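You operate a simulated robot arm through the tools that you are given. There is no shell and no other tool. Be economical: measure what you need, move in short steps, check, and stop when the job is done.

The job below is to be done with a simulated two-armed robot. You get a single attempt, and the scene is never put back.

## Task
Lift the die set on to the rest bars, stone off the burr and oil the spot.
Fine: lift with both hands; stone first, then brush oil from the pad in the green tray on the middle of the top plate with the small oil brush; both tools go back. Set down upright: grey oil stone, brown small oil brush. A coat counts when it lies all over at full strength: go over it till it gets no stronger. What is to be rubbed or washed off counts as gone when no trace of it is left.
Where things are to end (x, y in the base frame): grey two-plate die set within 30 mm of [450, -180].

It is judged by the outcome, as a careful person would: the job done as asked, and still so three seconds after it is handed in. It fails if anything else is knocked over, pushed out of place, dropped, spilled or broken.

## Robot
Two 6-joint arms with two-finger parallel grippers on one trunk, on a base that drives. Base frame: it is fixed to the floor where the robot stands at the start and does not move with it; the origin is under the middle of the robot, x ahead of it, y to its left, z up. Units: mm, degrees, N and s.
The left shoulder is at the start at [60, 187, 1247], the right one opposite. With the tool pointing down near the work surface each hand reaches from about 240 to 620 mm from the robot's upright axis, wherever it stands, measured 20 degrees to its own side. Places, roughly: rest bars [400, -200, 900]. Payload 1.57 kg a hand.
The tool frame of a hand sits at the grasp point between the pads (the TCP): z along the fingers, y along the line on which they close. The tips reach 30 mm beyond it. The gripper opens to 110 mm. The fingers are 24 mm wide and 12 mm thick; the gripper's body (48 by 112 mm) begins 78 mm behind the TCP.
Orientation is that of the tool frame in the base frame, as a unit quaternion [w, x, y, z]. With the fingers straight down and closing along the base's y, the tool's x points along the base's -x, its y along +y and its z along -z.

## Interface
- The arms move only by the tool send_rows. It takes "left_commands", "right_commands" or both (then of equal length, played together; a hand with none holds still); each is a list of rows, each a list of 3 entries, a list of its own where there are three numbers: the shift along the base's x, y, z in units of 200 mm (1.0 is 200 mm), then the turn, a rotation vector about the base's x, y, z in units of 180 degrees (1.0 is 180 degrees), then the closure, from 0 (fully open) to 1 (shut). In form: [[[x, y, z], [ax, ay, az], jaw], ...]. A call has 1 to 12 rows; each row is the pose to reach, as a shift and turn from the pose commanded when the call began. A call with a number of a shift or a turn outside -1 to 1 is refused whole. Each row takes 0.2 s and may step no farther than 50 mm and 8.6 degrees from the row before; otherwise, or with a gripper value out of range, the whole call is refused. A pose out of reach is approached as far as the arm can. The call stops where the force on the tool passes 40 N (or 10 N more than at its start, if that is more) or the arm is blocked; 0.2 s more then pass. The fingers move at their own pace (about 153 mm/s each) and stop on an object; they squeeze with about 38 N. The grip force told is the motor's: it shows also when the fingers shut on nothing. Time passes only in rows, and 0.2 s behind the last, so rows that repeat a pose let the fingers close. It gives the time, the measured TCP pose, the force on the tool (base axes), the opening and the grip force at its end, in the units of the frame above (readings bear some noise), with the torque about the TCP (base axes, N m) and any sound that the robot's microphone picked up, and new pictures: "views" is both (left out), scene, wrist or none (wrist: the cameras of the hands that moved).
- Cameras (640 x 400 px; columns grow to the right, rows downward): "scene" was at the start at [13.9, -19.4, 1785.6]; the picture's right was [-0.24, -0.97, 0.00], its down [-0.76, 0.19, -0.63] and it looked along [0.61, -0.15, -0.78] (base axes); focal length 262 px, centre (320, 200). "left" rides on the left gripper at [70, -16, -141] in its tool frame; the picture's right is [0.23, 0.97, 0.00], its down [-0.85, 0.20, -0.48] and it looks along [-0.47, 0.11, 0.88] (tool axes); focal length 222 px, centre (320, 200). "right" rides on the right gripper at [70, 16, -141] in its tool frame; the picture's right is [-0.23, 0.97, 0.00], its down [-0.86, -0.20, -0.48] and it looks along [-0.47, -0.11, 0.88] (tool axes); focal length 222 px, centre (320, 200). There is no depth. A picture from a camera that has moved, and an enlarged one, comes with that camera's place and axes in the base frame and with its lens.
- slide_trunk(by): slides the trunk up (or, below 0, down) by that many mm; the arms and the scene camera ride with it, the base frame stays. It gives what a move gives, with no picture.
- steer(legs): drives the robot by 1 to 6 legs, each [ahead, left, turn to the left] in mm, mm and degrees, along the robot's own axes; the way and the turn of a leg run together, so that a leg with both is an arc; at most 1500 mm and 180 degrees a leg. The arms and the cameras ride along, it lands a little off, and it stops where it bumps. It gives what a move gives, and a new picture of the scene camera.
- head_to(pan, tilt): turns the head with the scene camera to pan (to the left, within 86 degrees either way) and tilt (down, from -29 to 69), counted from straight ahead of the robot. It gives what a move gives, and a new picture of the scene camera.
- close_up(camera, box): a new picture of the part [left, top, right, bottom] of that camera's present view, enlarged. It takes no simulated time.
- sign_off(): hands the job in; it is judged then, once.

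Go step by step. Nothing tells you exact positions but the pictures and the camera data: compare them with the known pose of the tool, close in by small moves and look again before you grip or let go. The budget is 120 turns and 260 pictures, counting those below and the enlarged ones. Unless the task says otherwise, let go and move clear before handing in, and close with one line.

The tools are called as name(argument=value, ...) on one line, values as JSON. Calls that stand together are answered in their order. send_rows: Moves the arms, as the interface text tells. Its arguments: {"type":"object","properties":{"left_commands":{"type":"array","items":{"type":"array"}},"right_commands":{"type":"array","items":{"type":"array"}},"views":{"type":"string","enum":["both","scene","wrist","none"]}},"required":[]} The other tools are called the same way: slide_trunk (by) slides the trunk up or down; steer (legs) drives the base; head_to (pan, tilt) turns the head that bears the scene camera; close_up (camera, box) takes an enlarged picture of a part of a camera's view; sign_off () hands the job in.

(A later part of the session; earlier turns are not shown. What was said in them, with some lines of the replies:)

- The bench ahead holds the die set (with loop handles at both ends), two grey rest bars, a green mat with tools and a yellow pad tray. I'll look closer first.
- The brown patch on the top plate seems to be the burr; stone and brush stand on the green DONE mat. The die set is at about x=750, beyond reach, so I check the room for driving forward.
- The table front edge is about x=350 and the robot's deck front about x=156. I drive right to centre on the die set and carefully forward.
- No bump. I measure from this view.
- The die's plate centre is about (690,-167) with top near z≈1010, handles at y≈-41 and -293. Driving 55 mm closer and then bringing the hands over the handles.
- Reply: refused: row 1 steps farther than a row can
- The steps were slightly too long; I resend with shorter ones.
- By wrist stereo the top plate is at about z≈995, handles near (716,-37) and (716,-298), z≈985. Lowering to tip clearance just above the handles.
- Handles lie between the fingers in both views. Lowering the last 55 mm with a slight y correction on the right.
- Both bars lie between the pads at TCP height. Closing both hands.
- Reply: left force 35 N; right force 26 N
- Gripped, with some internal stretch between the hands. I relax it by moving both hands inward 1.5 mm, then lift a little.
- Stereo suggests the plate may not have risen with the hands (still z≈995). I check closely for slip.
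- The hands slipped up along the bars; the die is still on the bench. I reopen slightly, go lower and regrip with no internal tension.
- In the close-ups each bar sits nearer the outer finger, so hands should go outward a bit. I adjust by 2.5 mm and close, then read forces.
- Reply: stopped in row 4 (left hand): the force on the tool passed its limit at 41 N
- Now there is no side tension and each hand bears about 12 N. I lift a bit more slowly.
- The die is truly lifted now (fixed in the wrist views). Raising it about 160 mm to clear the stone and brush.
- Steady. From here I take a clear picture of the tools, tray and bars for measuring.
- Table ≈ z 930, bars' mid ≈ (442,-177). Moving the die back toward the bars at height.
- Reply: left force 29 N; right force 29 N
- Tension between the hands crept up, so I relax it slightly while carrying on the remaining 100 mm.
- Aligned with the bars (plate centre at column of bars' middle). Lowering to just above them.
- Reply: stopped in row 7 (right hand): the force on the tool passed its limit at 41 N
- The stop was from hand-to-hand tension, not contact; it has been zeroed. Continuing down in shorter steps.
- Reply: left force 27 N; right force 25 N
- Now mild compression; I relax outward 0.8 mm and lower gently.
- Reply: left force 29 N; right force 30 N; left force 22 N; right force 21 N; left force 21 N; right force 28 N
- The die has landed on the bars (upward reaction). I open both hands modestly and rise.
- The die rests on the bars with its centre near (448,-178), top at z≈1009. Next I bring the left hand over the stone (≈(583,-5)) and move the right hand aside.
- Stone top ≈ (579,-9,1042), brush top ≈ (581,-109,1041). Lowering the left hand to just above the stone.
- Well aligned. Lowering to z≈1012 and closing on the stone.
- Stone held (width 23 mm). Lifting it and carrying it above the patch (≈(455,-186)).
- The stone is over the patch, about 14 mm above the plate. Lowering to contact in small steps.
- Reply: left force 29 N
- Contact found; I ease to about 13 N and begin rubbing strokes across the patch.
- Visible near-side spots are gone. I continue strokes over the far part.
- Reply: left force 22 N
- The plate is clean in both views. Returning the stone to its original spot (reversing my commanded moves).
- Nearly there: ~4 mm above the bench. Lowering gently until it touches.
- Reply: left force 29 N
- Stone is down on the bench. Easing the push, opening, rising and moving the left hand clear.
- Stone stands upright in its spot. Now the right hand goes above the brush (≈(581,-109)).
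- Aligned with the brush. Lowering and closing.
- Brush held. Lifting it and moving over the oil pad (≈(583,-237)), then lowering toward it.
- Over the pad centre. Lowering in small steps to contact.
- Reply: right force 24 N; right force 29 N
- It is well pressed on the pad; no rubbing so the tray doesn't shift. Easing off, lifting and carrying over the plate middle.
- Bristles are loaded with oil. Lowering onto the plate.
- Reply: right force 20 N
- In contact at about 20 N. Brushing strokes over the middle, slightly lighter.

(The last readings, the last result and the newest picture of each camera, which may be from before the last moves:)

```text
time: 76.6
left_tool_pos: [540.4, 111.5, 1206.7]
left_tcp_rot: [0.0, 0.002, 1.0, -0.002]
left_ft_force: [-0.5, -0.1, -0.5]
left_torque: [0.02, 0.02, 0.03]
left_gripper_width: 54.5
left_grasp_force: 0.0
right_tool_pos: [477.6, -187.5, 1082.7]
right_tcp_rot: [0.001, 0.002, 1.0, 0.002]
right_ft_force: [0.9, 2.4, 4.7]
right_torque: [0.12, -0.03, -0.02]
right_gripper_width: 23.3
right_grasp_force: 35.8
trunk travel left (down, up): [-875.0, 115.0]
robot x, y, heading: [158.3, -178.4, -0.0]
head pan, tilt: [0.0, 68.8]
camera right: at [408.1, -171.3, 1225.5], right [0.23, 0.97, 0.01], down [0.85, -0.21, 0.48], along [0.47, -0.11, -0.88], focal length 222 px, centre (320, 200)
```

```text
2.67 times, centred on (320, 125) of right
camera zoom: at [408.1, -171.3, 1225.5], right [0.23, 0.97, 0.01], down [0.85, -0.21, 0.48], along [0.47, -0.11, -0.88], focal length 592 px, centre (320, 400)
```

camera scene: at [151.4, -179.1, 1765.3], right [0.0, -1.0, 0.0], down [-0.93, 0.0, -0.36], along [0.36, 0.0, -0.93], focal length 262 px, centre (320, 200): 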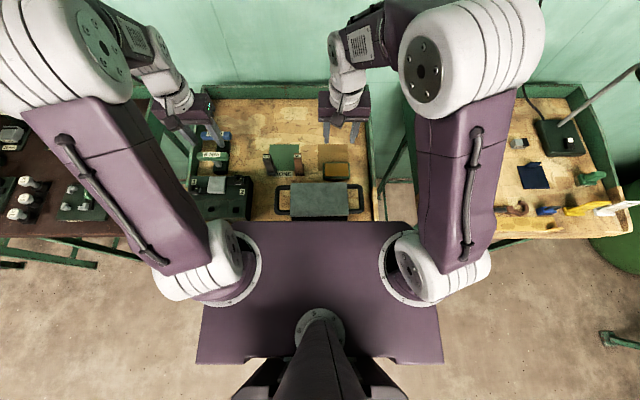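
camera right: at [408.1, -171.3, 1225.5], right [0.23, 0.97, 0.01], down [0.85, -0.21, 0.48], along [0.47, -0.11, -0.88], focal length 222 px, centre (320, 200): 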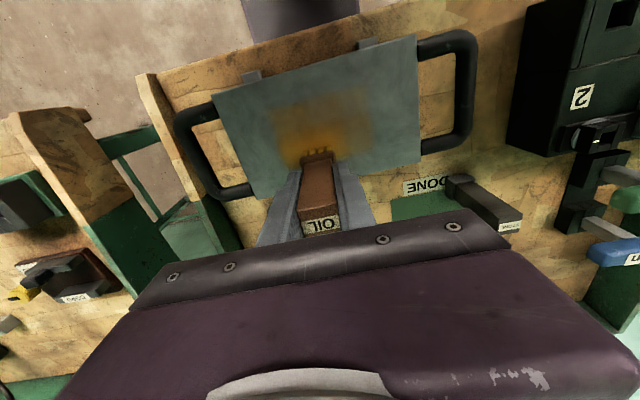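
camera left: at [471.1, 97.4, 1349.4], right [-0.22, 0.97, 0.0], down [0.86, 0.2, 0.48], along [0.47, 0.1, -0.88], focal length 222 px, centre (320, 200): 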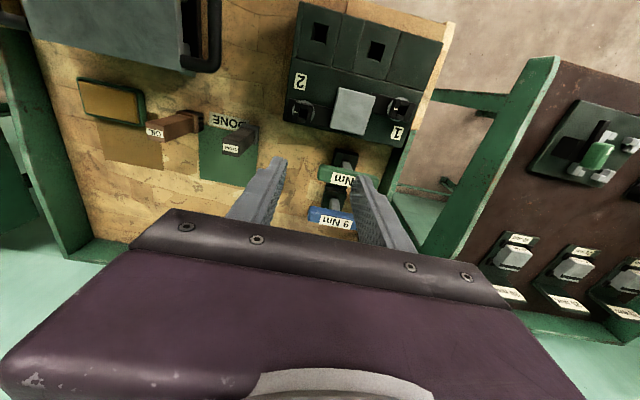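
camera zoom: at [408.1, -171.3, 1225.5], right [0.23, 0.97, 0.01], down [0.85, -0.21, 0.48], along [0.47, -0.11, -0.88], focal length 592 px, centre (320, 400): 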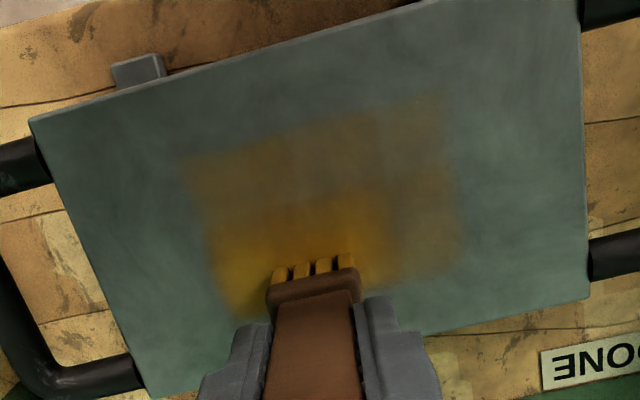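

The oil film shows within a central region (about x 418–478, y -224…-132). I now raster the whole region.

send_rows(right_commands=[[[-0.03, -0.06, -0.002], [0, 0, 0], 1], [[-0.03, -0.19, -0.002], [0, 0, 0], 1], [[-0.03, -0.04, -0.002], [0, 0, 0], 1], [[-0.03, 0.11, -0.002], [0, 0, 0], 1], [[-0.03, 0.26, -0.002], [0, 0, 0], 1], [[-0.08, 0.26, -0.002], [0, 0, 0], 1], [[-0.08, 0.11, -0.002], [0, 0, 0], 1], [[-0.08, -0.04, -0.002], [0, 0, 0], 1], [[-0.08, -0.19, -0.002], [0, 0, 0], 1], [[-0.13, -0.19, -0.002], [0, 0, 0], 1], [[-0.13, -0.04, -0.002], [0, 0, 0], 1], [[-0.13, 0.11, -0.002], [0, 0, 0], 1]], views="none")

send_rows(right_commands=[[[0, 0.15, 0], [0, 0, 0], 1], [[-0.05, 0.15, 0], [0, 0, 0], 1], [[-0.05, 0, 0], [0, 0, 0], 1], [[-0.05, -0.15, 0], [0, 0, 0], 1], [[-0.05, -0.3, 0], [0, 0, 0], 1], [[-0.1, -0.3, 0], [0, 0, 0], 1], [[-0.1, -0.15, 0], [0, 0, 0], 1], [[-0.1, 0, 0], [0, 0, 0], 1], [[-0.1, 0.15, 0], [0, 0, 0], 1], [[-0.15, 0.15, 0], [0, 0, 0], 1], [[-0.15, 0, 0], [0, 0, 0], 1], [[-0.15, -0.15, 0], [0, 0, 0], 1]], views="none")

close_up(camera="scene", box=[280, 165, 360, 225])

close_up(camera="right", box=[200, 50, 440, 200])

```text
time: 78.9
left_tool_pos: [540.1, 110.8, 1206.2]
left_tcp_rot: [0.0, 0.002, 1.0, -0.001]
left_ft_force: [0.2, -1.1, 0.4]
left_torque: [0.02, 0.0, 0.01]
left_gripper_width: 55.1
left_grasp_force: 0.2
right_tool_pos: [452.8, -220.7, 1081.9]
right_tcp_rot: [0.003, 0.002, 1.0, 0.003]
right_ft_force: [5.5, -3.1, 12.0]
right_torque: [-0.32, -0.21, 0.04]
right_gripper_width: 23.5
right_grasp_force: 35.5
trunk travel left (down, up): [-875.0, 115.0]
robot x, y, heading: [157.0, -178.1, -0.2]
head pan, tilt: [0.0, 68.8]
stopped in row 11 (right hand): the force on the tool passed its limit at 48 N (the readings are from after the stop); the commanded pose is now the measured one
```

```text
time: 81.5
left_tool_pos: [541.2, 112.7, 1207.0]
left_tcp_rot: [0.0, 0.001, 1.0, -0.004]
left_ft_force: [0.5, -0.8, -0.2]
left_torque: [-0.03, -0.03, 0.02]
left_gripper_width: 54.9
left_grasp_force: 0.1
right_tool_pos: [425.5, -250.9, 1084.1]
right_tcp_rot: [0.003, 0.003, 1.0, 0.002]
right_ft_force: [8.1, 1.5, 10.8]
right_torque: [-0.1, -0.49, 0.12]
right_gripper_width: 23.5
right_grasp_force: 34.9
trunk travel left (down, up): [-875.0, 115.0]
robot x, y, heading: [153.8, -174.4, -0.0]
head pan, tilt: [0.0, 68.8]
```

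```text
6.67 times, centred on (320, 195) of scene
camera zoom: at [152.5, -178.7, 1765.6], right [0.0, -1.0, 0.0], down [-0.93, 0.0, -0.36], along [0.36, 0.0, -0.93], focal length 1746 px, centre (320, 233)
```

zoom: 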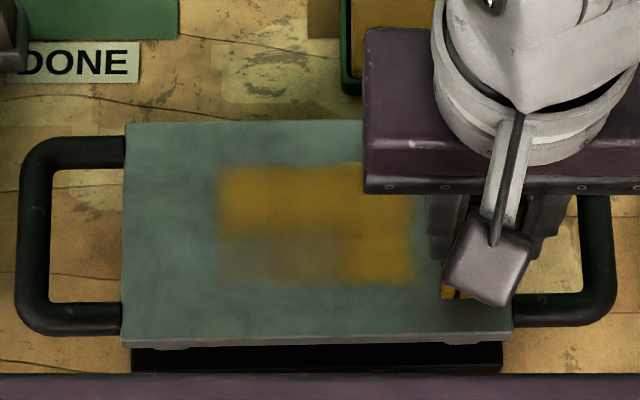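

```text
2.67 times, centred on (320, 125) of right
camera zoom: at [355.4, -234.9, 1225.7], right [0.23, 0.97, 0.01], down [0.85, -0.21, 0.48], along [0.47, -0.11, -0.88], focal length 592 px, centre (320, 400)
```

zoom: 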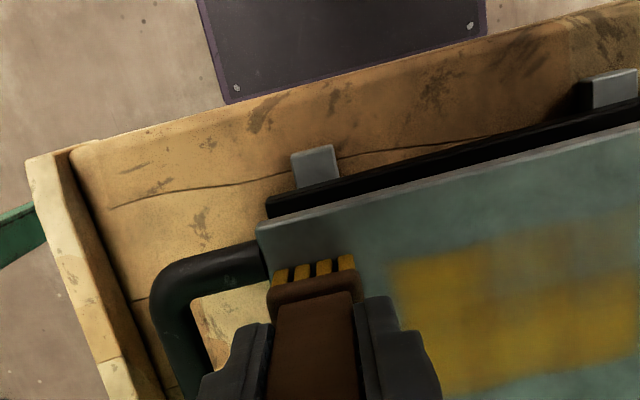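

A force stop shifted the raster, but the brush stayed on the plate. The remaining weak part is near-left; I stroke there now.

send_rows(right_commands=[[[0.01, 0.12, 0.002], [0, 0, 0], 1], [[0.01, 0.27, 0.002], [0, 0, 0], 1], [[0.01, 0.42, 0.002], [0, 0, 0], 1], [[0.01, 0.57, 0.002], [0, 0, 0], 1], [[0.06, 0.57, 0.002], [0, 0, 0], 1], [[0.06, 0.42, 0.002], [0, 0, 0], 1], [[0.06, 0.27, 0.002], [0, 0, 0], 1], [[0.06, 0.42, 0.002], [0, 0, 0], 1], [[0.11, 0.57, 0.002], [0, 0, 0], 1], [[0.11, 0.42, 0.002], [0, 0, 0], 1], [[0.11, 0.27, 0.002], [0, 0, 0], 1], [[0.11, 0.42, 0.002], [0, 0, 0], 1]], views="none")

close_up(camera="scene", box=[280, 165, 360, 225])

close_up(camera="right", box=[200, 50, 440, 200])

```text
time: 84.1
left_tool_pos: [541.2, 113.1, 1204.6]
left_tcp_rot: [0.0, 0.002, 1.0, -0.003]
left_ft_force: [0.4, 0.3, -0.6]
left_torque: [-0.02, -0.01, -0.02]
left_gripper_width: 55.2
left_grasp_force: 0.0
right_tool_pos: [446.1, -166.8, 1082.6]
right_tcp_rot: [-0.001, 0.002, 1.0, 0.0]
right_ft_force: [-0.3, -0.1, -1.6]
right_torque: [-0.02, -0.01, 0.0]
right_gripper_width: 23.5
right_grasp_force: 36.2
trunk travel left (down, up): [-875.0, 115.0]
robot x, y, heading: [153.9, -180.2, -0.3]
head pan, tilt: [0.0, 68.8]
```

```text
6.67 times, centred on (320, 195) of scene
camera zoom: at [151.9, -177.7, 1765.0], right [0.0, -1.0, 0.0], down [-0.93, 0.0, -0.36], along [0.36, 0.0, -0.93], focal length 1746 px, centre (320, 233)
```

zoom: 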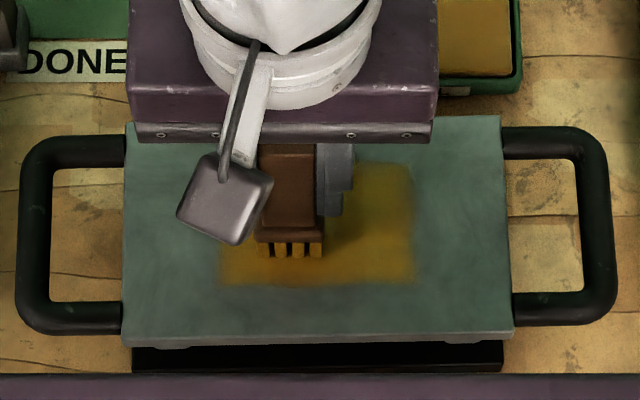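

```text
2.67 times, centred on (320, 125) of right
camera zoom: at [376.7, -149.2, 1225.6], right [0.23, 0.97, 0.0], down [0.85, -0.2, 0.48], along [0.46, -0.11, -0.88], focal length 592 px, centre (320, 400)
```

zoom: 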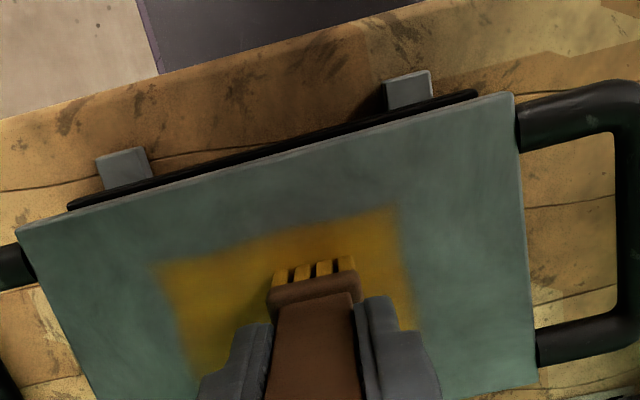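

Nearly even now. I lift and step aside to see the whole film.

send_rows(right_commands=[[[0, 0, 0.1], [0, 0, 0], 1], [[0.1, -0.1, 0.25], [0, 0, 0], 1], [[0.25, -0.2, 0.3], [0, 0, 0], 1], [[0.42, -0.3, 0.3], [0, 0, 0], 1], [[0.55, -0.35, 0.3], [0, 0, 0], 1]], views="none")

close_up(camera="scene", box=[285, 175, 355, 219])

close_up(camera="right", box=[200, 0, 520, 200])

```text
time: 85.3
left_tool_pos: [541.3, 111.6, 1206.3]
left_tcp_rot: [0.0, 0.001, 1.0, -0.002]
left_ft_force: [-0.3, -0.4, -0.5]
left_torque: [0.03, 0.01, -0.01]
left_gripper_width: 54.8
left_grasp_force: 0.0
right_tool_pos: [555.9, -239.4, 1142.6]
right_tcp_rot: [0.0, 0.003, 1.0, 0.002]
right_ft_force: [0.6, 1.3, -0.5]
right_torque: [-0.01, -0.02, -0.01]
right_gripper_width: 23.4
right_grasp_force: 35.6
trunk travel left (down, up): [-875.0, 115.0]
robot x, y, heading: [158.6, -180.1, -0.3]
head pan, tilt: [0.0, 68.8]
```

```text
9.09 times, centred on (320, 197) of scene
camera zoom: at [152.9, -181.0, 1765.3], right [0.0, -1.0, 0.0], down [-0.93, 0.0, -0.36], along [0.36, 0.0, -0.93], focal length 2382 px, centre (320, 227)
```

zoom: 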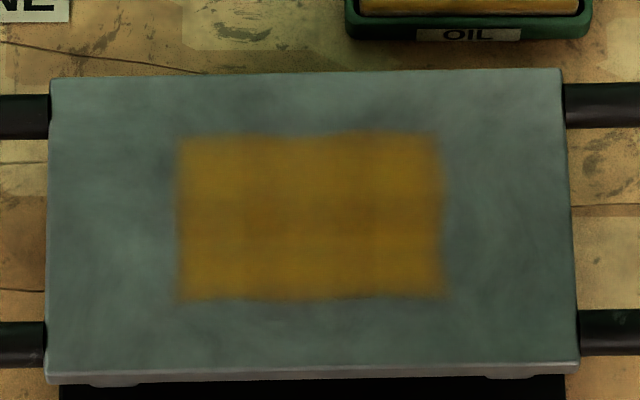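

```text
2.00 times, centred on (360, 100) of right
camera zoom: at [486.6, -223.0, 1285.2], right [0.23, 0.97, 0.0], down [0.85, -0.2, 0.48], along [0.46, -0.11, -0.88], focal length 444 px, centre (240, 400)
```

zoom: 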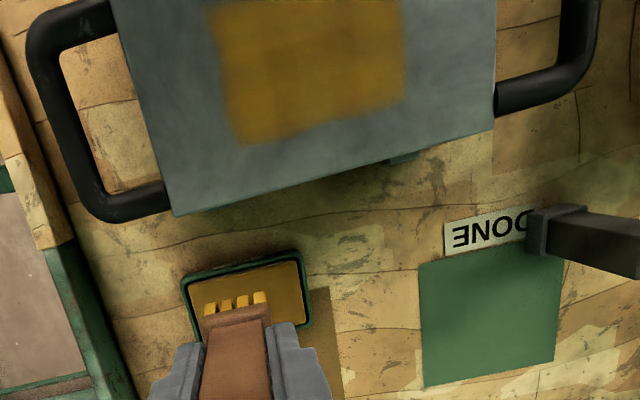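

The film covers the whole central patch with faint unevenness, lighter at the edges. I redip and go over everything once more.

send_rows(right_commands=[[[0.1, 0.0, 0], [0, 0, 0], 1], [[0.135, 0.01, -0.15], [0, 0, 0], 1], [[0.135, 0.01, -0.35], [0, 0, 0], 1], [[0.135, 0.01, -0.5], [0, 0, 0], 1], [[0.135, 0.01, -0.58], [0, 0, 0], 1], [[0.135, 0.01, -0.6], [0, 0, 0], 1], [[0.135, 0.01, -0.6], [0, 0, 0], 1]], views="none")

send_rows(right_commands=[[[0, 0, -0.005], [0, 0, 0], 1], [[0, 0, -0.01], [0, 0, 0], 1], [[0, 0, -0.01], [0, 0, 0], 1]], views="none")

```text
time: 86.9
left_tool_pos: [539.6, 111.3, 1208.0]
left_tcp_rot: [0.001, 0.002, 1.0, -0.001]
left_ft_force: [-0.7, 0.3, -0.2]
left_torque: [0.05, 0.03, 0.04]
left_gripper_width: 54.9
left_grasp_force: 0.1
right_tool_pos: [581.7, -234.7, 1023.4]
right_tcp_rot: [0.002, 0.003, 1.0, 0.001]
right_ft_force: [3.0, -3.3, 22.5]
right_torque: [-0.3, -0.06, 0.0]
right_gripper_width: 23.0
right_grasp_force: 35.9
trunk travel left (down, up): [-875.0, 115.0]
robot x, y, heading: [154.6, -177.5, -0.0]
head pan, tilt: [0.0, 68.8]
```

```text
time: 87.4
left_tool_pos: [537.9, 112.7, 1207.6]
left_tcp_rot: [0.002, 0.003, 1.0, -0.001]
left_ft_force: [0.3, 0.3, -0.3]
left_torque: [-0.01, 0.02, -0.01]
left_gripper_width: 55.2
left_grasp_force: 0.1
right_tool_pos: [581.2, -234.9, 1025.0]
right_tcp_rot: [0.003, 0.002, 1.0, 0.002]
right_ft_force: [-5.8, -2.4, 24.2]
right_torque: [-0.3, 0.63, -0.02]
right_gripper_width: 23.2
right_grasp_force: 36.0
trunk travel left (down, up): [-875.0, 115.0]
robot x, y, heading: [155.2, -177.4, -0.0]
head pan, tilt: [0.0, 68.8]
stopped in row 2 (right hand): the force on the tool passed its limit at 42 N (the readings are from after the stop); the commanded pose is now the measured one
```

Dipped. Returning to just above the plate's far-right corner of the patch.

send_rows(right_commands=[[[0, 0, 0.05], [0, 0, 0], 1], [[0, 0, 0.25], [0, 0, 0], 1], [[0, 0, 0.42], [0, 0, 0], 1], [[-0.15, 0.02, 0.45], [0, 0, 0], 1], [[-0.32, 0.05, 0.45], [0, 0, 0], 1], [[-0.48, 0.09, 0.42], [0, 0, 0], 1], [[-0.545, 0.095, 0.35], [0, 0, 0], 1], [[-0.545, 0.095, 0.3], [0, 0, 0], 1], [[-0.545, 0.095, 0.295], [0, 0, 0], 1]], views="none")

send_rows(right_commands=[[[0, 0, -0.005], [0, 0, 0], 1], [[0, 0, -0.005], [0, 0, 0], 1]], views="none")

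send_rows(right_commands=[[[0, 0, -0.003], [0, 0, 0], 1], [[0, 0, -0.003], [0, 0, 0], 1]], views="none")

```text
time: 89.4
left_tool_pos: [540.8, 109.3, 1207.0]
left_tcp_rot: [0.001, 0.001, 1.0, -0.001]
left_ft_force: [-0.2, -0.6, 0.5]
left_torque: [0.02, 0.03, 0.03]
left_gripper_width: 55.2
left_grasp_force: 0.0
right_tool_pos: [474.7, -214.9, 1083.7]
right_tcp_rot: [0.005, 0.002, 1.0, 0.003]
right_ft_force: [2.9, -3.1, 25.9]
right_torque: [-0.48, 0.12, 0.01]
right_gripper_width: 23.3
right_grasp_force: 35.7
trunk travel left (down, up): [-875.0, 115.0]
robot x, y, heading: [157.0, -178.7, -0.4]
head pan, tilt: [0.0, 68.8]
```

```text
time: 89.9
left_tool_pos: [540.0, 109.4, 1207.9]
left_tcp_rot: [0.001, 0.003, 1.0, -0.002]
left_ft_force: [0.8, -0.8, 0.3]
left_torque: [0.01, 0.03, -0.01]
left_gripper_width: 54.8
left_grasp_force: 0.1
right_tool_pos: [474.2, -215.0, 1082.6]
right_tcp_rot: [0.006, 0.001, 1.0, 0.004]
right_ft_force: [-3.4, -3.4, 28.4]
right_torque: [-0.45, 0.51, 0.06]
right_gripper_width: 23.6
right_grasp_force: 35.8
trunk travel left (down, up): [-875.0, 115.0]
robot x, y, heading: [158.8, -178.9, -0.4]
head pan, tilt: [0.0, 68.8]
stopped in row 2 (right hand): the force on the tool passed its limit at 41 N (the readings are from after the stop); the commanded pose is now the measured one
```

```text
time: 90.4
left_tool_pos: [538.6, 109.8, 1207.3]
left_tcp_rot: [0.001, 0.002, 1.0, -0.002]
left_ft_force: [0.2, 0.5, -1.1]
left_torque: [0.0, 0.0, -0.01]
left_gripper_width: 54.8
left_grasp_force: 0.0
right_tool_pos: [474.5, -214.7, 1082.3]
right_tcp_rot: [0.006, 0.002, 1.0, 0.004]
right_ft_force: [-5.4, -4.5, 31.3]
right_torque: [-0.52, 0.76, 0.07]
right_gripper_width: 23.5
right_grasp_force: 35.5
trunk travel left (down, up): [-875.0, 115.0]
robot x, y, heading: [158.2, -179.2, -0.3]
head pan, tilt: [0.0, 68.8]
stopped in row 2 (right hand): the force on the tool passed its limit at 41 N (the readings are from after the stop); the commanded pose is now the measured one
```

Pressing a bit hard; easing 1.6 mm and rastering the far half.

send_rows(right_commands=[[[0, 0.0, 0.007], [0, 0, 0], 1], [[0, 0.13, 0.008], [0, 0, 0], 1], [[0, 0.26, 0.008], [0, 0, 0], 1], [[0, 0.39, 0.008], [0, 0, 0], 1], [[-0.05, 0.39, 0.008], [0, 0, 0], 1], [[-0.05, 0.26, 0.008], [0, 0, 0], 1], [[-0.05, 0.12, 0.008], [0, 0, 0], 1], [[-0.05, -0.02, 0.008], [0, 0, 0], 1], [[-0.1, -0.02, 0.008], [0, 0, 0], 1], [[-0.1, 0.12, 0.008], [0, 0, 0], 1], [[-0.1, 0.26, 0.008], [0, 0, 0], 1], [[-0.1, 0.39, 0.008], [0, 0, 0], 1]], views="none")

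```text
time: 93.0
left_tool_pos: [540.5, 111.0, 1207.5]
left_tcp_rot: [0.001, 0.003, 1.0, -0.002]
left_ft_force: [0.7, 0.3, 0.8]
left_torque: [0.02, 0.01, -0.01]
left_gripper_width: 55.2
left_grasp_force: 0.0
right_tool_pos: [457.3, -133.5, 1083.8]
right_tcp_rot: [0.005, 0.003, 1.0, 0.004]
right_ft_force: [0.4, -0.9, -1.8]
right_torque: [-0.03, 0.02, -0.01]
right_gripper_width: 23.7
right_grasp_force: 35.3
trunk travel left (down, up): [-875.0, 115.0]
robot x, y, heading: [157.6, -178.5, -0.2]
head pan, tilt: [0.0, 68.8]
```

send_rows(right_commands=[[[0, 0, -0.005], [0, 0, 0], 1], [[0, 0, -0.005], [0, 0, 0], 1]], views="none")

send_rows(right_commands=[[[0, 0, -0.003], [0, 0, 0], 1], [[0, 0, -0.003], [0, 0, 0], 1]], views="none")

close_up(camera="scene", box=[280, 165, 360, 225])

```text
time: 93.6
left_tool_pos: [541.1, 111.0, 1206.5]
left_tcp_rot: [0.0, 0.003, 1.0, -0.002]
left_ft_force: [-0.4, 0.0, 0.5]
left_torque: [0.06, -0.01, 0.0]
left_gripper_width: 54.7
left_grasp_force: 0.2
right_tool_pos: [457.5, -135.2, 1083.1]
right_tcp_rot: [0.006, 0.003, 1.0, 0.005]
right_ft_force: [0.3, 0.0, 6.9]
right_torque: [-0.11, 0.06, 0.0]
right_gripper_width: 23.2
right_grasp_force: 35.4
trunk travel left (down, up): [-875.0, 115.0]
robot x, y, heading: [152.3, -179.8, -0.6]
head pan, tilt: [0.0, 68.8]
```

```text
time: 94.2
left_tool_pos: [540.5, 111.6, 1207.5]
left_tcp_rot: [0.001, 0.003, 1.0, -0.001]
left_ft_force: [0.0, -0.4, -0.1]
left_torque: [-0.03, 0.03, -0.03]
left_gripper_width: 55.1
left_grasp_force: 0.0
right_tool_pos: [457.1, -135.3, 1083.0]
right_tcp_rot: [0.007, 0.002, 1.0, 0.005]
right_ft_force: [3.0, 1.1, 20.8]
right_torque: [-0.23, 0.07, 0.01]
right_gripper_width: 23.6
right_grasp_force: 36.0
trunk travel left (down, up): [-875.0, 115.0]
robot x, y, heading: [156.8, -182.1, -0.3]
head pan, tilt: [0.0, 68.8]
```

```text
6.67 times, centred on (320, 195) of scene
camera zoom: at [150.5, -180.4, 1765.6], right [0.0, -1.0, 0.0], down [-0.93, 0.0, -0.36], along [0.36, 0.0, -0.93], focal length 1746 px, centre (320, 233)
```

zoom: 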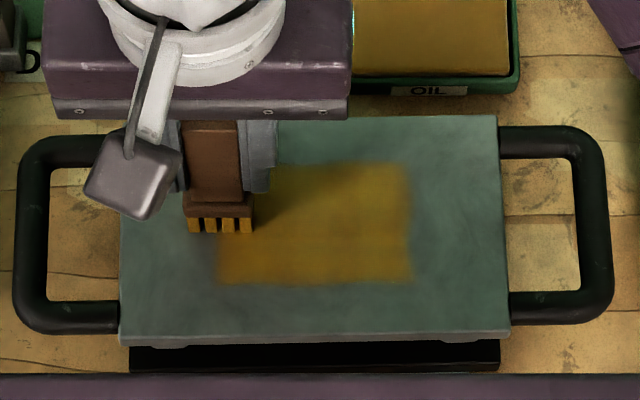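

send_rows(right_commands=[[[0, -0.14, 0.001], [0, 0, 0], 1], [[0, -0.28, 0.001], [0, 0, 0], 1], [[0, -0.42, 0.001], [0, 0, 0], 1], [[-0.05, -0.42, 0.001], [0, 0, 0], 1], [[-0.05, -0.28, 0.001], [0, 0, 0], 1], [[-0.05, -0.14, 0.001], [0, 0, 0], 1], [[-0.05, 0, 0.001], [0, 0, 0], 1], [[-0.1, 0, 0.001], [0, 0, 0], 1], [[-0.1, -0.14, 0.001], [0, 0, 0], 1], [[-0.1, -0.28, 0.001], [0, 0, 0], 1], [[-0.1, -0.42, 0.001], [0, 0, 0], 1], [[-0.15, -0.42, 0.001], [0, 0, 0], 1]], views="none")

```text
time: 95.3
left_tool_pos: [540.3, 110.2, 1205.5]
left_tcp_rot: [0.0, 0.003, 1.0, -0.002]
left_ft_force: [-0.8, 0.5, -1.0]
left_torque: [-0.01, -0.05, 0.02]
left_gripper_width: 54.9
left_grasp_force: 0.1
right_tool_pos: [451.0, -217.5, 1083.6]
right_tcp_rot: [0.01, 0.001, 1.0, 0.007]
right_ft_force: [5.5, -1.8, 13.4]
right_torque: [-0.3, -0.27, 0.09]
right_gripper_width: 23.2
right_grasp_force: 35.8
trunk travel left (down, up): [-875.0, 115.0]
robot x, y, heading: [156.8, -179.7, -0.3]
head pan, tilt: [0.0, 68.8]
stopped in row 5 (right hand): the force on the tool passed its limit at 49 N (the readings are from after the stop); the commanded pose is now the measured one
```

The stop left a ~1° tilt in the hand; I correct it and continue more lightly from here.

send_rows(right_commands=[[[0, 0, 0.003], [-0.0045, 0.0064, 0], 1], [[-0.03, 0.0, 0.003], [-0.0045, 0.0064, 0], 1], [[-0.03, 0.13, 0.003], [-0.0045, 0.0064, 0], 1], [[-0.03, 0.27, 0.003], [-0.0045, 0.0064, 0], 1], [[-0.03, 0.41, 0.003], [-0.0045, 0.0064, 0], 1], [[-0.08, 0.41, 0.003], [-0.0045, 0.0064, 0], 1], [[-0.08, 0.27, 0.003], [-0.0045, 0.0064, 0], 1], [[-0.08, 0.13, 0.003], [-0.0045, 0.0064, 0], 1], [[-0.08, 0.0, 0.003], [-0.0045, 0.0064, 0], 1]], views="none")

close_up(camera="scene", box=[280, 165, 360, 225])

```text
time: 97.3
left_tool_pos: [540.1, 113.0, 1206.5]
left_tcp_rot: [0.001, 0.002, 1.0, -0.003]
left_ft_force: [0.5, -0.2, 0.3]
left_torque: [0.01, -0.04, 0.03]
left_gripper_width: 55.1
left_grasp_force: 0.0
right_tool_pos: [433.9, -219.5, 1083.3]
right_tcp_rot: [-0.003, 0.002, 1.0, -0.002]
right_ft_force: [3.5, -1.0, 16.3]
right_torque: [0.03, -0.51, 0.04]
right_gripper_width: 23.2
right_grasp_force: 35.3
trunk travel left (down, up): [-875.0, 115.0]
robot x, y, heading: [156.2, -179.6, -0.3]
head pan, tilt: [0.0, 68.8]
```

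```text
6.67 times, centred on (320, 195) of scene
camera zoom: at [150.8, -179.3, 1765.2], right [-0.01, -1.0, 0.0], down [-0.93, 0.0, -0.36], along [0.36, 0.0, -0.93], focal length 1746 px, centre (320, 233)
```

zoom: 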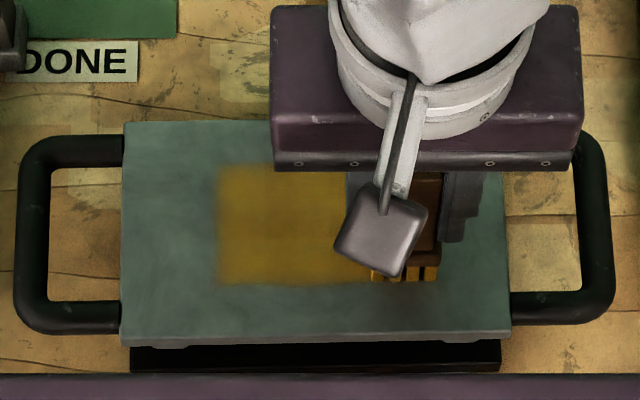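

send_rows(right_commands=[[[-0.05, 0, 0], [0, 0, 0], 1], [[-0.05, 0.14, -0.001], [0, 0, 0], 1], [[-0.05, 0.28, -0.002], [0, 0, 0], 1], [[-0.05, 0.42, -0.003], [0, 0, 0], 1], [[0, 0.42, -0.003], [0, 0, 0], 1], [[0.06, 0.42, -0.003], [0, 0, 0], 1], [[0.12, 0.42, -0.003], [0, 0, 0], 1], [[0.2, 0.42, -0.003], [0, 0, 0], 1], [[0.2, 0.28, -0.002], [0, 0, 0], 1], [[0.2, 0.14, -0.001], [0, 0, 0], 1], [[0.2, 0.0, 0], [0, 0, 0], 1], [[0.12, 0.0, 0], [0, 0, 0], 1]], views="none")

close_up(camera="scene", box=[280, 165, 360, 225])

```text
time: 98.1
left_tool_pos: [539.7, 109.5, 1208.2]
left_tcp_rot: [0.001, 0.003, 1.0, -0.002]
left_ft_force: [1.1, -0.4, -0.3]
left_torque: [-0.02, 0.0, 0.04]
left_gripper_width: 55.1
left_grasp_force: 0.1
right_tool_pos: [420.7, -168.2, 1082.4]
right_tcp_rot: [-0.003, 0.002, 1.0, -0.004]
right_ft_force: [-5.9, -9.0, 36.7]
right_torque: [-0.25, 0.04, 0.0]
right_gripper_width: 23.5
right_grasp_force: 35.4
trunk travel left (down, up): [-875.0, 115.0]
robot x, y, heading: [152.7, -180.1, -0.3]
head pan, tilt: [0.0, 68.8]
stopped in row 4 (right hand): the force on the tool passed its limit at 43 N (the readings are from after the stop); the commanded pose is now the measured one
```

```text
6.67 times, centred on (320, 195) of scene
camera zoom: at [148.7, -181.2, 1765.6], right [-0.01, -1.0, 0.0], down [-0.93, 0.01, -0.36], along [0.36, 0.0, -0.93], focal length 1746 px, centre (320, 233)
```

zoom: 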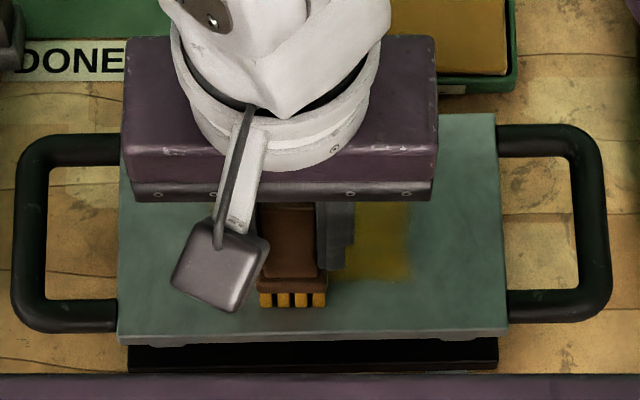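

send_rows(right_commands=[[[0, 0, 0.009], [0, 0, 0], 1], [[0.01, 0.08, 0.009], [0, 0, 0], 1], [[0.02, 0.16, 0.009], [0, 0, 0], 1], [[0.1, 0.16, 0.009], [0, 0, 0], 1], [[0.18, 0.16, 0.009], [0, 0, 0], 1], [[0.265, 0.16, 0.009], [0, 0, 0], 1], [[0.265, 0.02, 0.009], [0, 0, 0], 1], [[0.265, -0.12, 0.009], [0, 0, 0], 1], [[0.265, -0.25, 0.009], [0, 0, 0], 1], [[0.15, -0.25, 0.009], [0, 0, 0], 1], [[0.05, -0.25, 0.009], [0, 0, 0], 1], [[0.05, -0.25, 0.1], [0, 0, 0], 1]], views="none")

send_rows(right_commands=[[[0.1, -0.05, 0.15], [0, 0, 0], 1], [[0.3, -0.1, 0.2], [0, 0, 0], 1], [[0.5, -0.1, 0.2], [0, 0, 0], 1], [[0.65, -0.1, 0.2], [0, 0, 0], 1], [[0.65, -0.1, 0.2], [0, 0, 0], 1]], views="none")

close_up(camera="scene", box=[285, 175, 355, 219])

close_up(camera="right", box=[200, 0, 520, 200])

```text
time: 100.7
left_tool_pos: [541.8, 110.0, 1206.0]
left_tcp_rot: [-0.001, 0.003, 1.0, -0.001]
left_ft_force: [-0.2, 1.1, -0.6]
left_torque: [0.04, 0.04, -0.02]
left_gripper_width: 55.1
left_grasp_force: 0.1
right_tool_pos: [430.9, -218.3, 1101.9]
right_tcp_rot: [-0.004, 0.003, 1.0, -0.003]
right_ft_force: [0.1, -0.1, -0.8]
right_torque: [0.01, 0.03, -0.01]
right_gripper_width: 23.4
right_grasp_force: 35.6
trunk travel left (down, up): [-875.0, 115.0]
robot x, y, heading: [158.0, -180.1, -0.2]
head pan, tilt: [0.0, 68.8]
```

```text
time: 101.9
left_tool_pos: [541.4, 110.3, 1207.0]
left_tcp_rot: [0.001, 0.003, 1.0, -0.001]
left_ft_force: [-0.4, 0.2, -0.8]
left_torque: [0.0, -0.05, 0.03]
left_gripper_width: 54.9
left_grasp_force: 0.0
right_tool_pos: [564.1, -237.3, 1141.8]
right_tcp_rot: [-0.003, 0.002, 1.0, -0.003]
right_ft_force: [-0.5, -0.5, -0.7]
right_torque: [0.0, -0.05, -0.01]
right_gripper_width: 23.5
right_grasp_force: 35.8
trunk travel left (down, up): [-875.0, 115.0]
robot x, y, heading: [152.8, -180.3, -0.3]
head pan, tilt: [0.0, 68.8]
```

```text
9.09 times, centred on (320, 197) of scene
camera zoom: at [151.2, -181.6, 1765.3], right [-0.01, -1.0, 0.0], down [-0.93, 0.01, -0.36], along [0.36, 0.0, -0.93], focal length 2382 px, centre (320, 227)
```

zoom: 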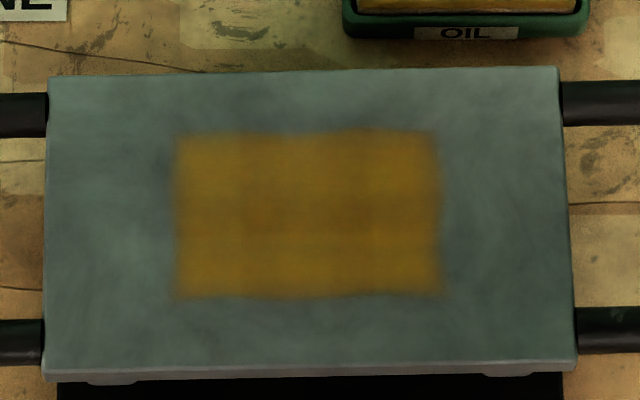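

```text
2.00 times, centred on (360, 100) of right
camera zoom: at [495.6, -219.8, 1285.6], right [0.23, 0.97, -0.01], down [0.86, -0.2, 0.47], along [0.46, -0.12, -0.88], focal length 444 px, centre (240, 400)
```

zoom: 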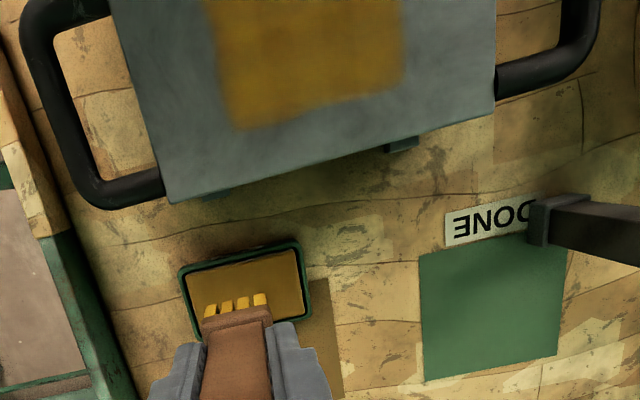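

The coat looks the same as before the last pass – saturated and even. Now returning the brush to its place at about (581.5,-110.5).

send_rows(right_commands=[[[0.03, 0.15, 0], [0, 0, 0], 1], [[0.06, 0.35, 0], [0, 0, 0], 1], [[0.08, 0.54, 0], [0, 0, 0], 1], [[0.087, 0.633, -0.05], [0, 0, 0], 1], [[0.087, 0.633, -0.25], [0, 0, 0], 1], [[0.087, 0.633, -0.45], [0, 0, 0], 1], [[0.087, 0.633, -0.58], [0, 0, 0], 1], [[0.087, 0.633, -0.63], [0, 0, 0], 1], [[0.087, 0.633, -0.63], [0, 0, 0], 1]], views="wrist")

close_up(camera="scene", box=[240, 130, 360, 205])

```text
time: 103.9
left_tool_pos: [541.9, 110.5, 1206.6]
left_tcp_rot: [0.0, 0.002, 1.0, -0.002]
left_ft_force: [-0.3, 0.6, 0.2]
left_torque: [-0.01, 0.02, -0.02]
left_gripper_width: 55.0
left_grasp_force: 0.0
right_tool_pos: [581.2, -111.0, 1014.5]
right_tcp_rot: [-0.004, 0.003, 1.0, -0.004]
right_ft_force: [1.0, 0.4, 0.2]
right_torque: [-0.03, 0.04, -0.01]
right_gripper_width: 23.4
right_grasp_force: 36.1
trunk travel left (down, up): [-875.0, 115.0]
robot x, y, heading: [152.8, -179.1, -0.4]
head pan, tilt: [0.0, 68.8]
camera right: at [512.8, -93.4, 1158.2], right [0.23, 0.97, -0.01], down [0.86, -0.2, 0.47], along [0.46, -0.12, -0.88], focal length 222 px, centre (320, 200)
```

right: 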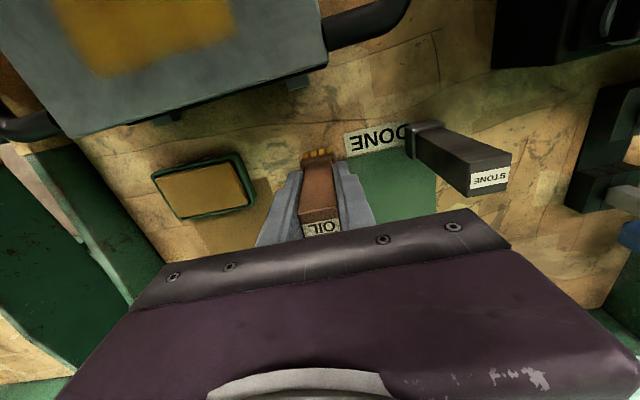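

```text
5.33 times, centred on (300, 168) of scene
camera zoom: at [152.1, -180.9, 1765.3], right [-0.01, -1.0, 0.0], down [-0.93, 0.01, -0.36], along [0.36, 0.0, -0.93], focal length 1397 px, centre (427, 373)
```

zoom: 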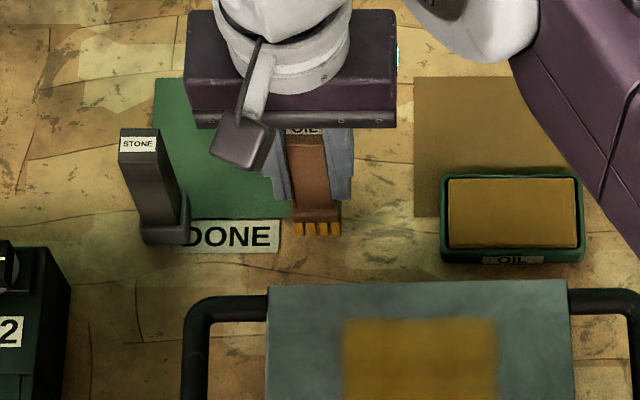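

About 9 mm to go; levelling the hand and lowering gently.

send_rows(right_commands=[[[0, 0, -0.02], [0.0025, -0.0025, 0], 1], [[0, 0, -0.035], [0.0025, -0.0025, 0], 1], [[0, 0, -0.035], [0.0025, -0.0025, 0], 1]], views="none")

send_rows(right_commands=[[[0, 0, -0.006], [0, 0, 0], 1], [[0, 0, -0.006], [0, 0, 0], 1]], views="none")

send_rows(right_commands=[[[0, 0, -0.005], [0, 0, 0], 1], [[0, 0, -0.005], [0, 0, 0], 1]], views="none")

```text
time: 104.7
left_tool_pos: [541.6, 109.9, 1206.9]
left_tcp_rot: [0.0, 0.002, 1.0, -0.001]
left_ft_force: [0.4, -0.1, -0.4]
left_torque: [-0.02, -0.03, -0.05]
left_gripper_width: 54.7
left_grasp_force: 0.0
right_tool_pos: [580.8, -111.0, 1008.5]
right_tcp_rot: [0.001, 0.003, 1.0, 0.0]
right_ft_force: [-0.8, -0.1, -0.8]
right_torque: [-0.01, 0.01, -0.01]
right_gripper_width: 23.6
right_grasp_force: 35.4
trunk travel left (down, up): [-875.0, 115.0]
robot x, y, heading: [159.7, -181.4, -0.0]
head pan, tilt: [0.0, 68.8]
```

```text
time: 105.3
left_tool_pos: [541.7, 110.9, 1205.6]
left_tcp_rot: [-0.001, 0.003, 1.0, -0.002]
left_ft_force: [0.2, -0.6, -0.6]
left_torque: [0.02, 0.01, 0.0]
left_gripper_width: 55.0
left_grasp_force: 0.1
right_tool_pos: [580.7, -109.7, 1006.4]
right_tcp_rot: [-0.001, 0.003, 1.0, 0.001]
right_ft_force: [0.6, 0.6, -1.0]
right_torque: [0.0, -0.01, -0.02]
right_gripper_width: 23.4
right_grasp_force: 35.6
trunk travel left (down, up): [-875.0, 115.0]
robot x, y, heading: [156.5, -178.9, -0.2]
head pan, tilt: [0.0, 68.8]
```

```text
time: 105.9
left_tool_pos: [541.0, 110.2, 1206.7]
left_tcp_rot: [-0.001, 0.003, 1.0, -0.003]
left_ft_force: [0.0, 0.8, 0.5]
left_torque: [-0.02, 0.04, -0.01]
left_gripper_width: 54.9
left_grasp_force: 0.0
right_tool_pos: [579.7, -111.2, 1006.1]
right_tcp_rot: [0.001, 0.003, 1.0, 0.0]
right_ft_force: [-0.3, 0.9, -1.7]
right_torque: [-0.01, -0.01, 0.01]
right_gripper_width: 23.1
right_grasp_force: 35.6
trunk travel left (down, up): [-875.0, 115.0]
robot x, y, heading: [154.8, -180.6, -0.3]
head pan, tilt: [0.0, 68.8]
```

send_rows(right_commands=[[[0, 0, -0.005], [0, 0, 0], 1], [[0, 0, -0.005], [0, 0, 0], 1]], views="none")

send_rows(right_commands=[[[0, 0, -0.005], [0, 0, 0], 1], [[0, 0, -0.005], [0, 0, 0], 1]], views="none")

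close_up(camera="scene", box=[240, 130, 360, 205])

```text
time: 106.5
left_tool_pos: [541.6, 110.9, 1205.7]
left_tcp_rot: [0.0, 0.002, 1.0, -0.001]
left_ft_force: [1.0, 0.3, 0.7]
left_torque: [0.04, 0.01, 0.02]
left_gripper_width: 55.3
left_grasp_force: 0.1
right_tool_pos: [579.9, -112.5, 1004.8]
right_tcp_rot: [0.0, 0.003, 1.0, 0.001]
right_ft_force: [-0.3, 0.0, -0.9]
right_torque: [-0.01, -0.02, 0.0]
right_gripper_width: 23.6
right_grasp_force: 35.5
trunk travel left (down, up): [-875.0, 115.0]
robot x, y, heading: [152.3, -182.1, -0.2]
head pan, tilt: [0.0, 68.8]
```

```text
time: 107.1
left_tool_pos: [542.1, 109.6, 1206.4]
left_tcp_rot: [0.0, 0.002, 1.0, -0.002]
left_ft_force: [-0.1, -0.5, 0.7]
left_torque: [-0.02, 0.02, 0.02]
left_gripper_width: 55.2
left_grasp_force: 0.1
right_tool_pos: [580.2, -110.7, 1005.1]
right_tcp_rot: [0.001, 0.003, 1.0, 0.001]
right_ft_force: [1.2, -0.8, 8.2]
right_torque: [-0.23, 0.0, -0.01]
right_gripper_width: 23.4
right_grasp_force: 35.3
trunk travel left (down, up): [-875.0, 115.0]
robot x, y, heading: [154.6, -181.1, -0.4]
head pan, tilt: [0.0, 68.8]
```

```text
5.33 times, centred on (300, 168) of scene
camera zoom: at [151.1, -181.4, 1765.5], right [-0.01, -1.0, 0.0], down [-0.93, 0.01, -0.36], along [0.36, 0.0, -0.93], focal length 1397 px, centre (427, 373)
```

zoom: 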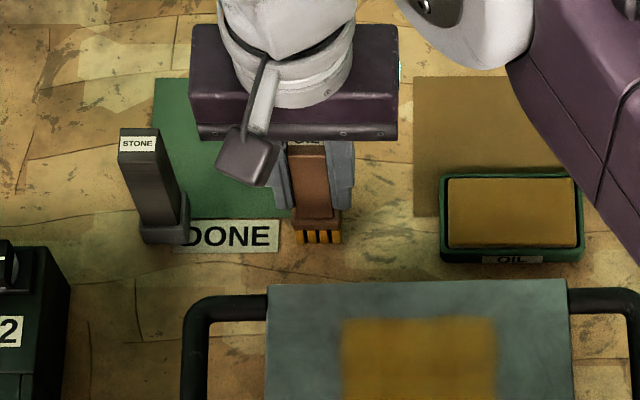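

The brush touches down in its old spot. Settling slightly, opening, and rising straight up.

send_rows(right_commands=[[[0, 0, -0.002], [0, 0, 0], 1], [[0, 0, -0.001], [0, 0, 0], 0.85], [[0, 0, -0.001], [0, 0, 0], 0.65], [[0, 0, -0.001], [0, 0, 0], 0.5], [[0, 0, 0.1], [0, 0, 0], 0.5], [[0, 0, 0.3], [0, 0, 0], 0.5], [[0, 0, 0.5], [0, 0, 0], 0.5], [[0, 0, 0.7], [0, 0, 0], 0.5], [[0, -0.1, 0.85], [0, 0, 0], 0.5], [[-0.05, -0.3, 0.9], [0, 0, 0], 0.5], [[-0.1, -0.5, 0.9], [0, 0, 0], 0.5], [[-0.15, -0.7, 0.9], [0, 0, 0], 0.5]], views="both")

close_up(camera="scene", box=[240, 130, 380, 225])

```text
time: 109.7
left_tool_pos: [540.7, 109.0, 1207.3]
left_tcp_rot: [0.0, 0.003, 1.0, -0.002]
left_ft_force: [-0.6, -0.6, 0.5]
left_torque: [-0.02, -0.01, -0.01]
left_gripper_width: 55.2
left_grasp_force: 0.1
right_tool_pos: [546.6, -251.8, 1184.4]
right_tcp_rot: [0.0, 0.002, 1.0, 0.001]
right_ft_force: [0.0, 0.4, -0.7]
right_torque: [-0.04, -0.01, -0.01]
right_gripper_width: 55.2
right_grasp_force: 0.1
trunk travel left (down, up): [-875.0, 115.0]
robot x, y, heading: [164.5, -179.2, -0.1]
head pan, tilt: [0.0, 68.8]
camera scene: at [151.4, -182.5, 1765.3], right [-0.01, -1.0, 0.0], down [-0.93, 0.01, -0.36], along [0.36, 0.0, -0.93], focal length 262 px, centre (320, 200)
camera right: at [478.0, -235.7, 1326.8], right [0.23, 0.97, 0.0], down [0.85, -0.2, 0.48], along [0.47, -0.11, -0.88], focal length 222 px, centre (320, 200)
```

scene: 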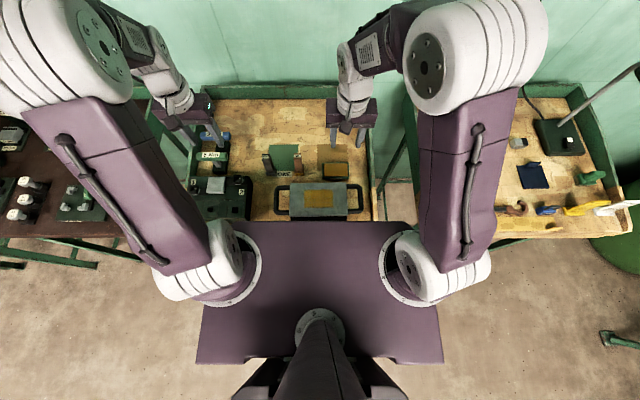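
right: 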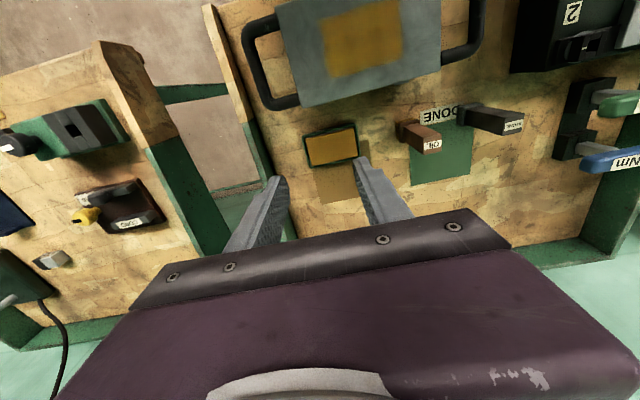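

```text
4.21 times, centred on (310, 178) of scene
camera zoom: at [151.4, -182.5, 1765.3], right [-0.01, -1.0, 0.0], down [-0.93, 0.01, -0.36], along [0.36, 0.0, -0.93], focal length 1103 px, centre (362, 295)
```

zoom: 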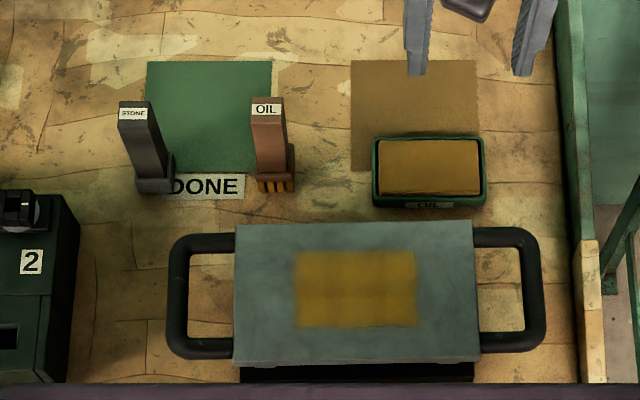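

Everything stands in place. A last close look at the coat from the right wrist camera.

close_up(camera="right", box=[290, 0, 450, 100])

close_up(camera="scene", box=[298, 185, 340, 211])

```text
4.00 times, centred on (370, 50) of right
camera zoom: at [478.0, -235.7, 1326.8], right [0.23, 0.97, 0.0], down [0.85, -0.2, 0.48], along [0.47, -0.11, -0.88], focal length 888 px, centre (120, 800)
```

zoom: 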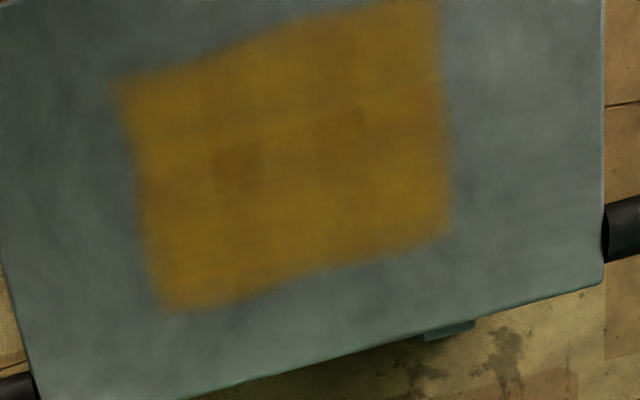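

```text
15.24 times, centred on (319, 198) of scene
camera zoom: at [151.4, -182.5, 1765.3], right [-0.01, -1.0, 0.0], down [-0.93, 0.01, -0.36], along [0.36, 0.0, -0.93], focal length 3992 px, centre (335, 230)
```

zoom: 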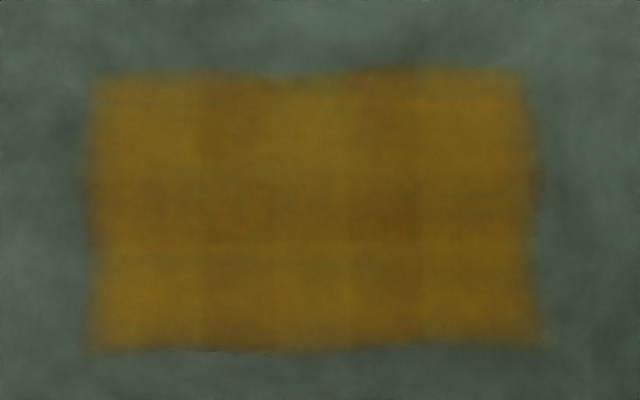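

The coat is even and no stronger than before the last pass. The die set sits on the bars, both tools are upright in their places and the hands are clear, so I hand in.

sign_off()

```text
The job is handed in.
```

The die set is on the rest bars near [448, -178], lifted with both hands. The burr is stoned off with no trace visible, the middle of the top plate is evenly oiled, and the stone and brush are back upright in their places.
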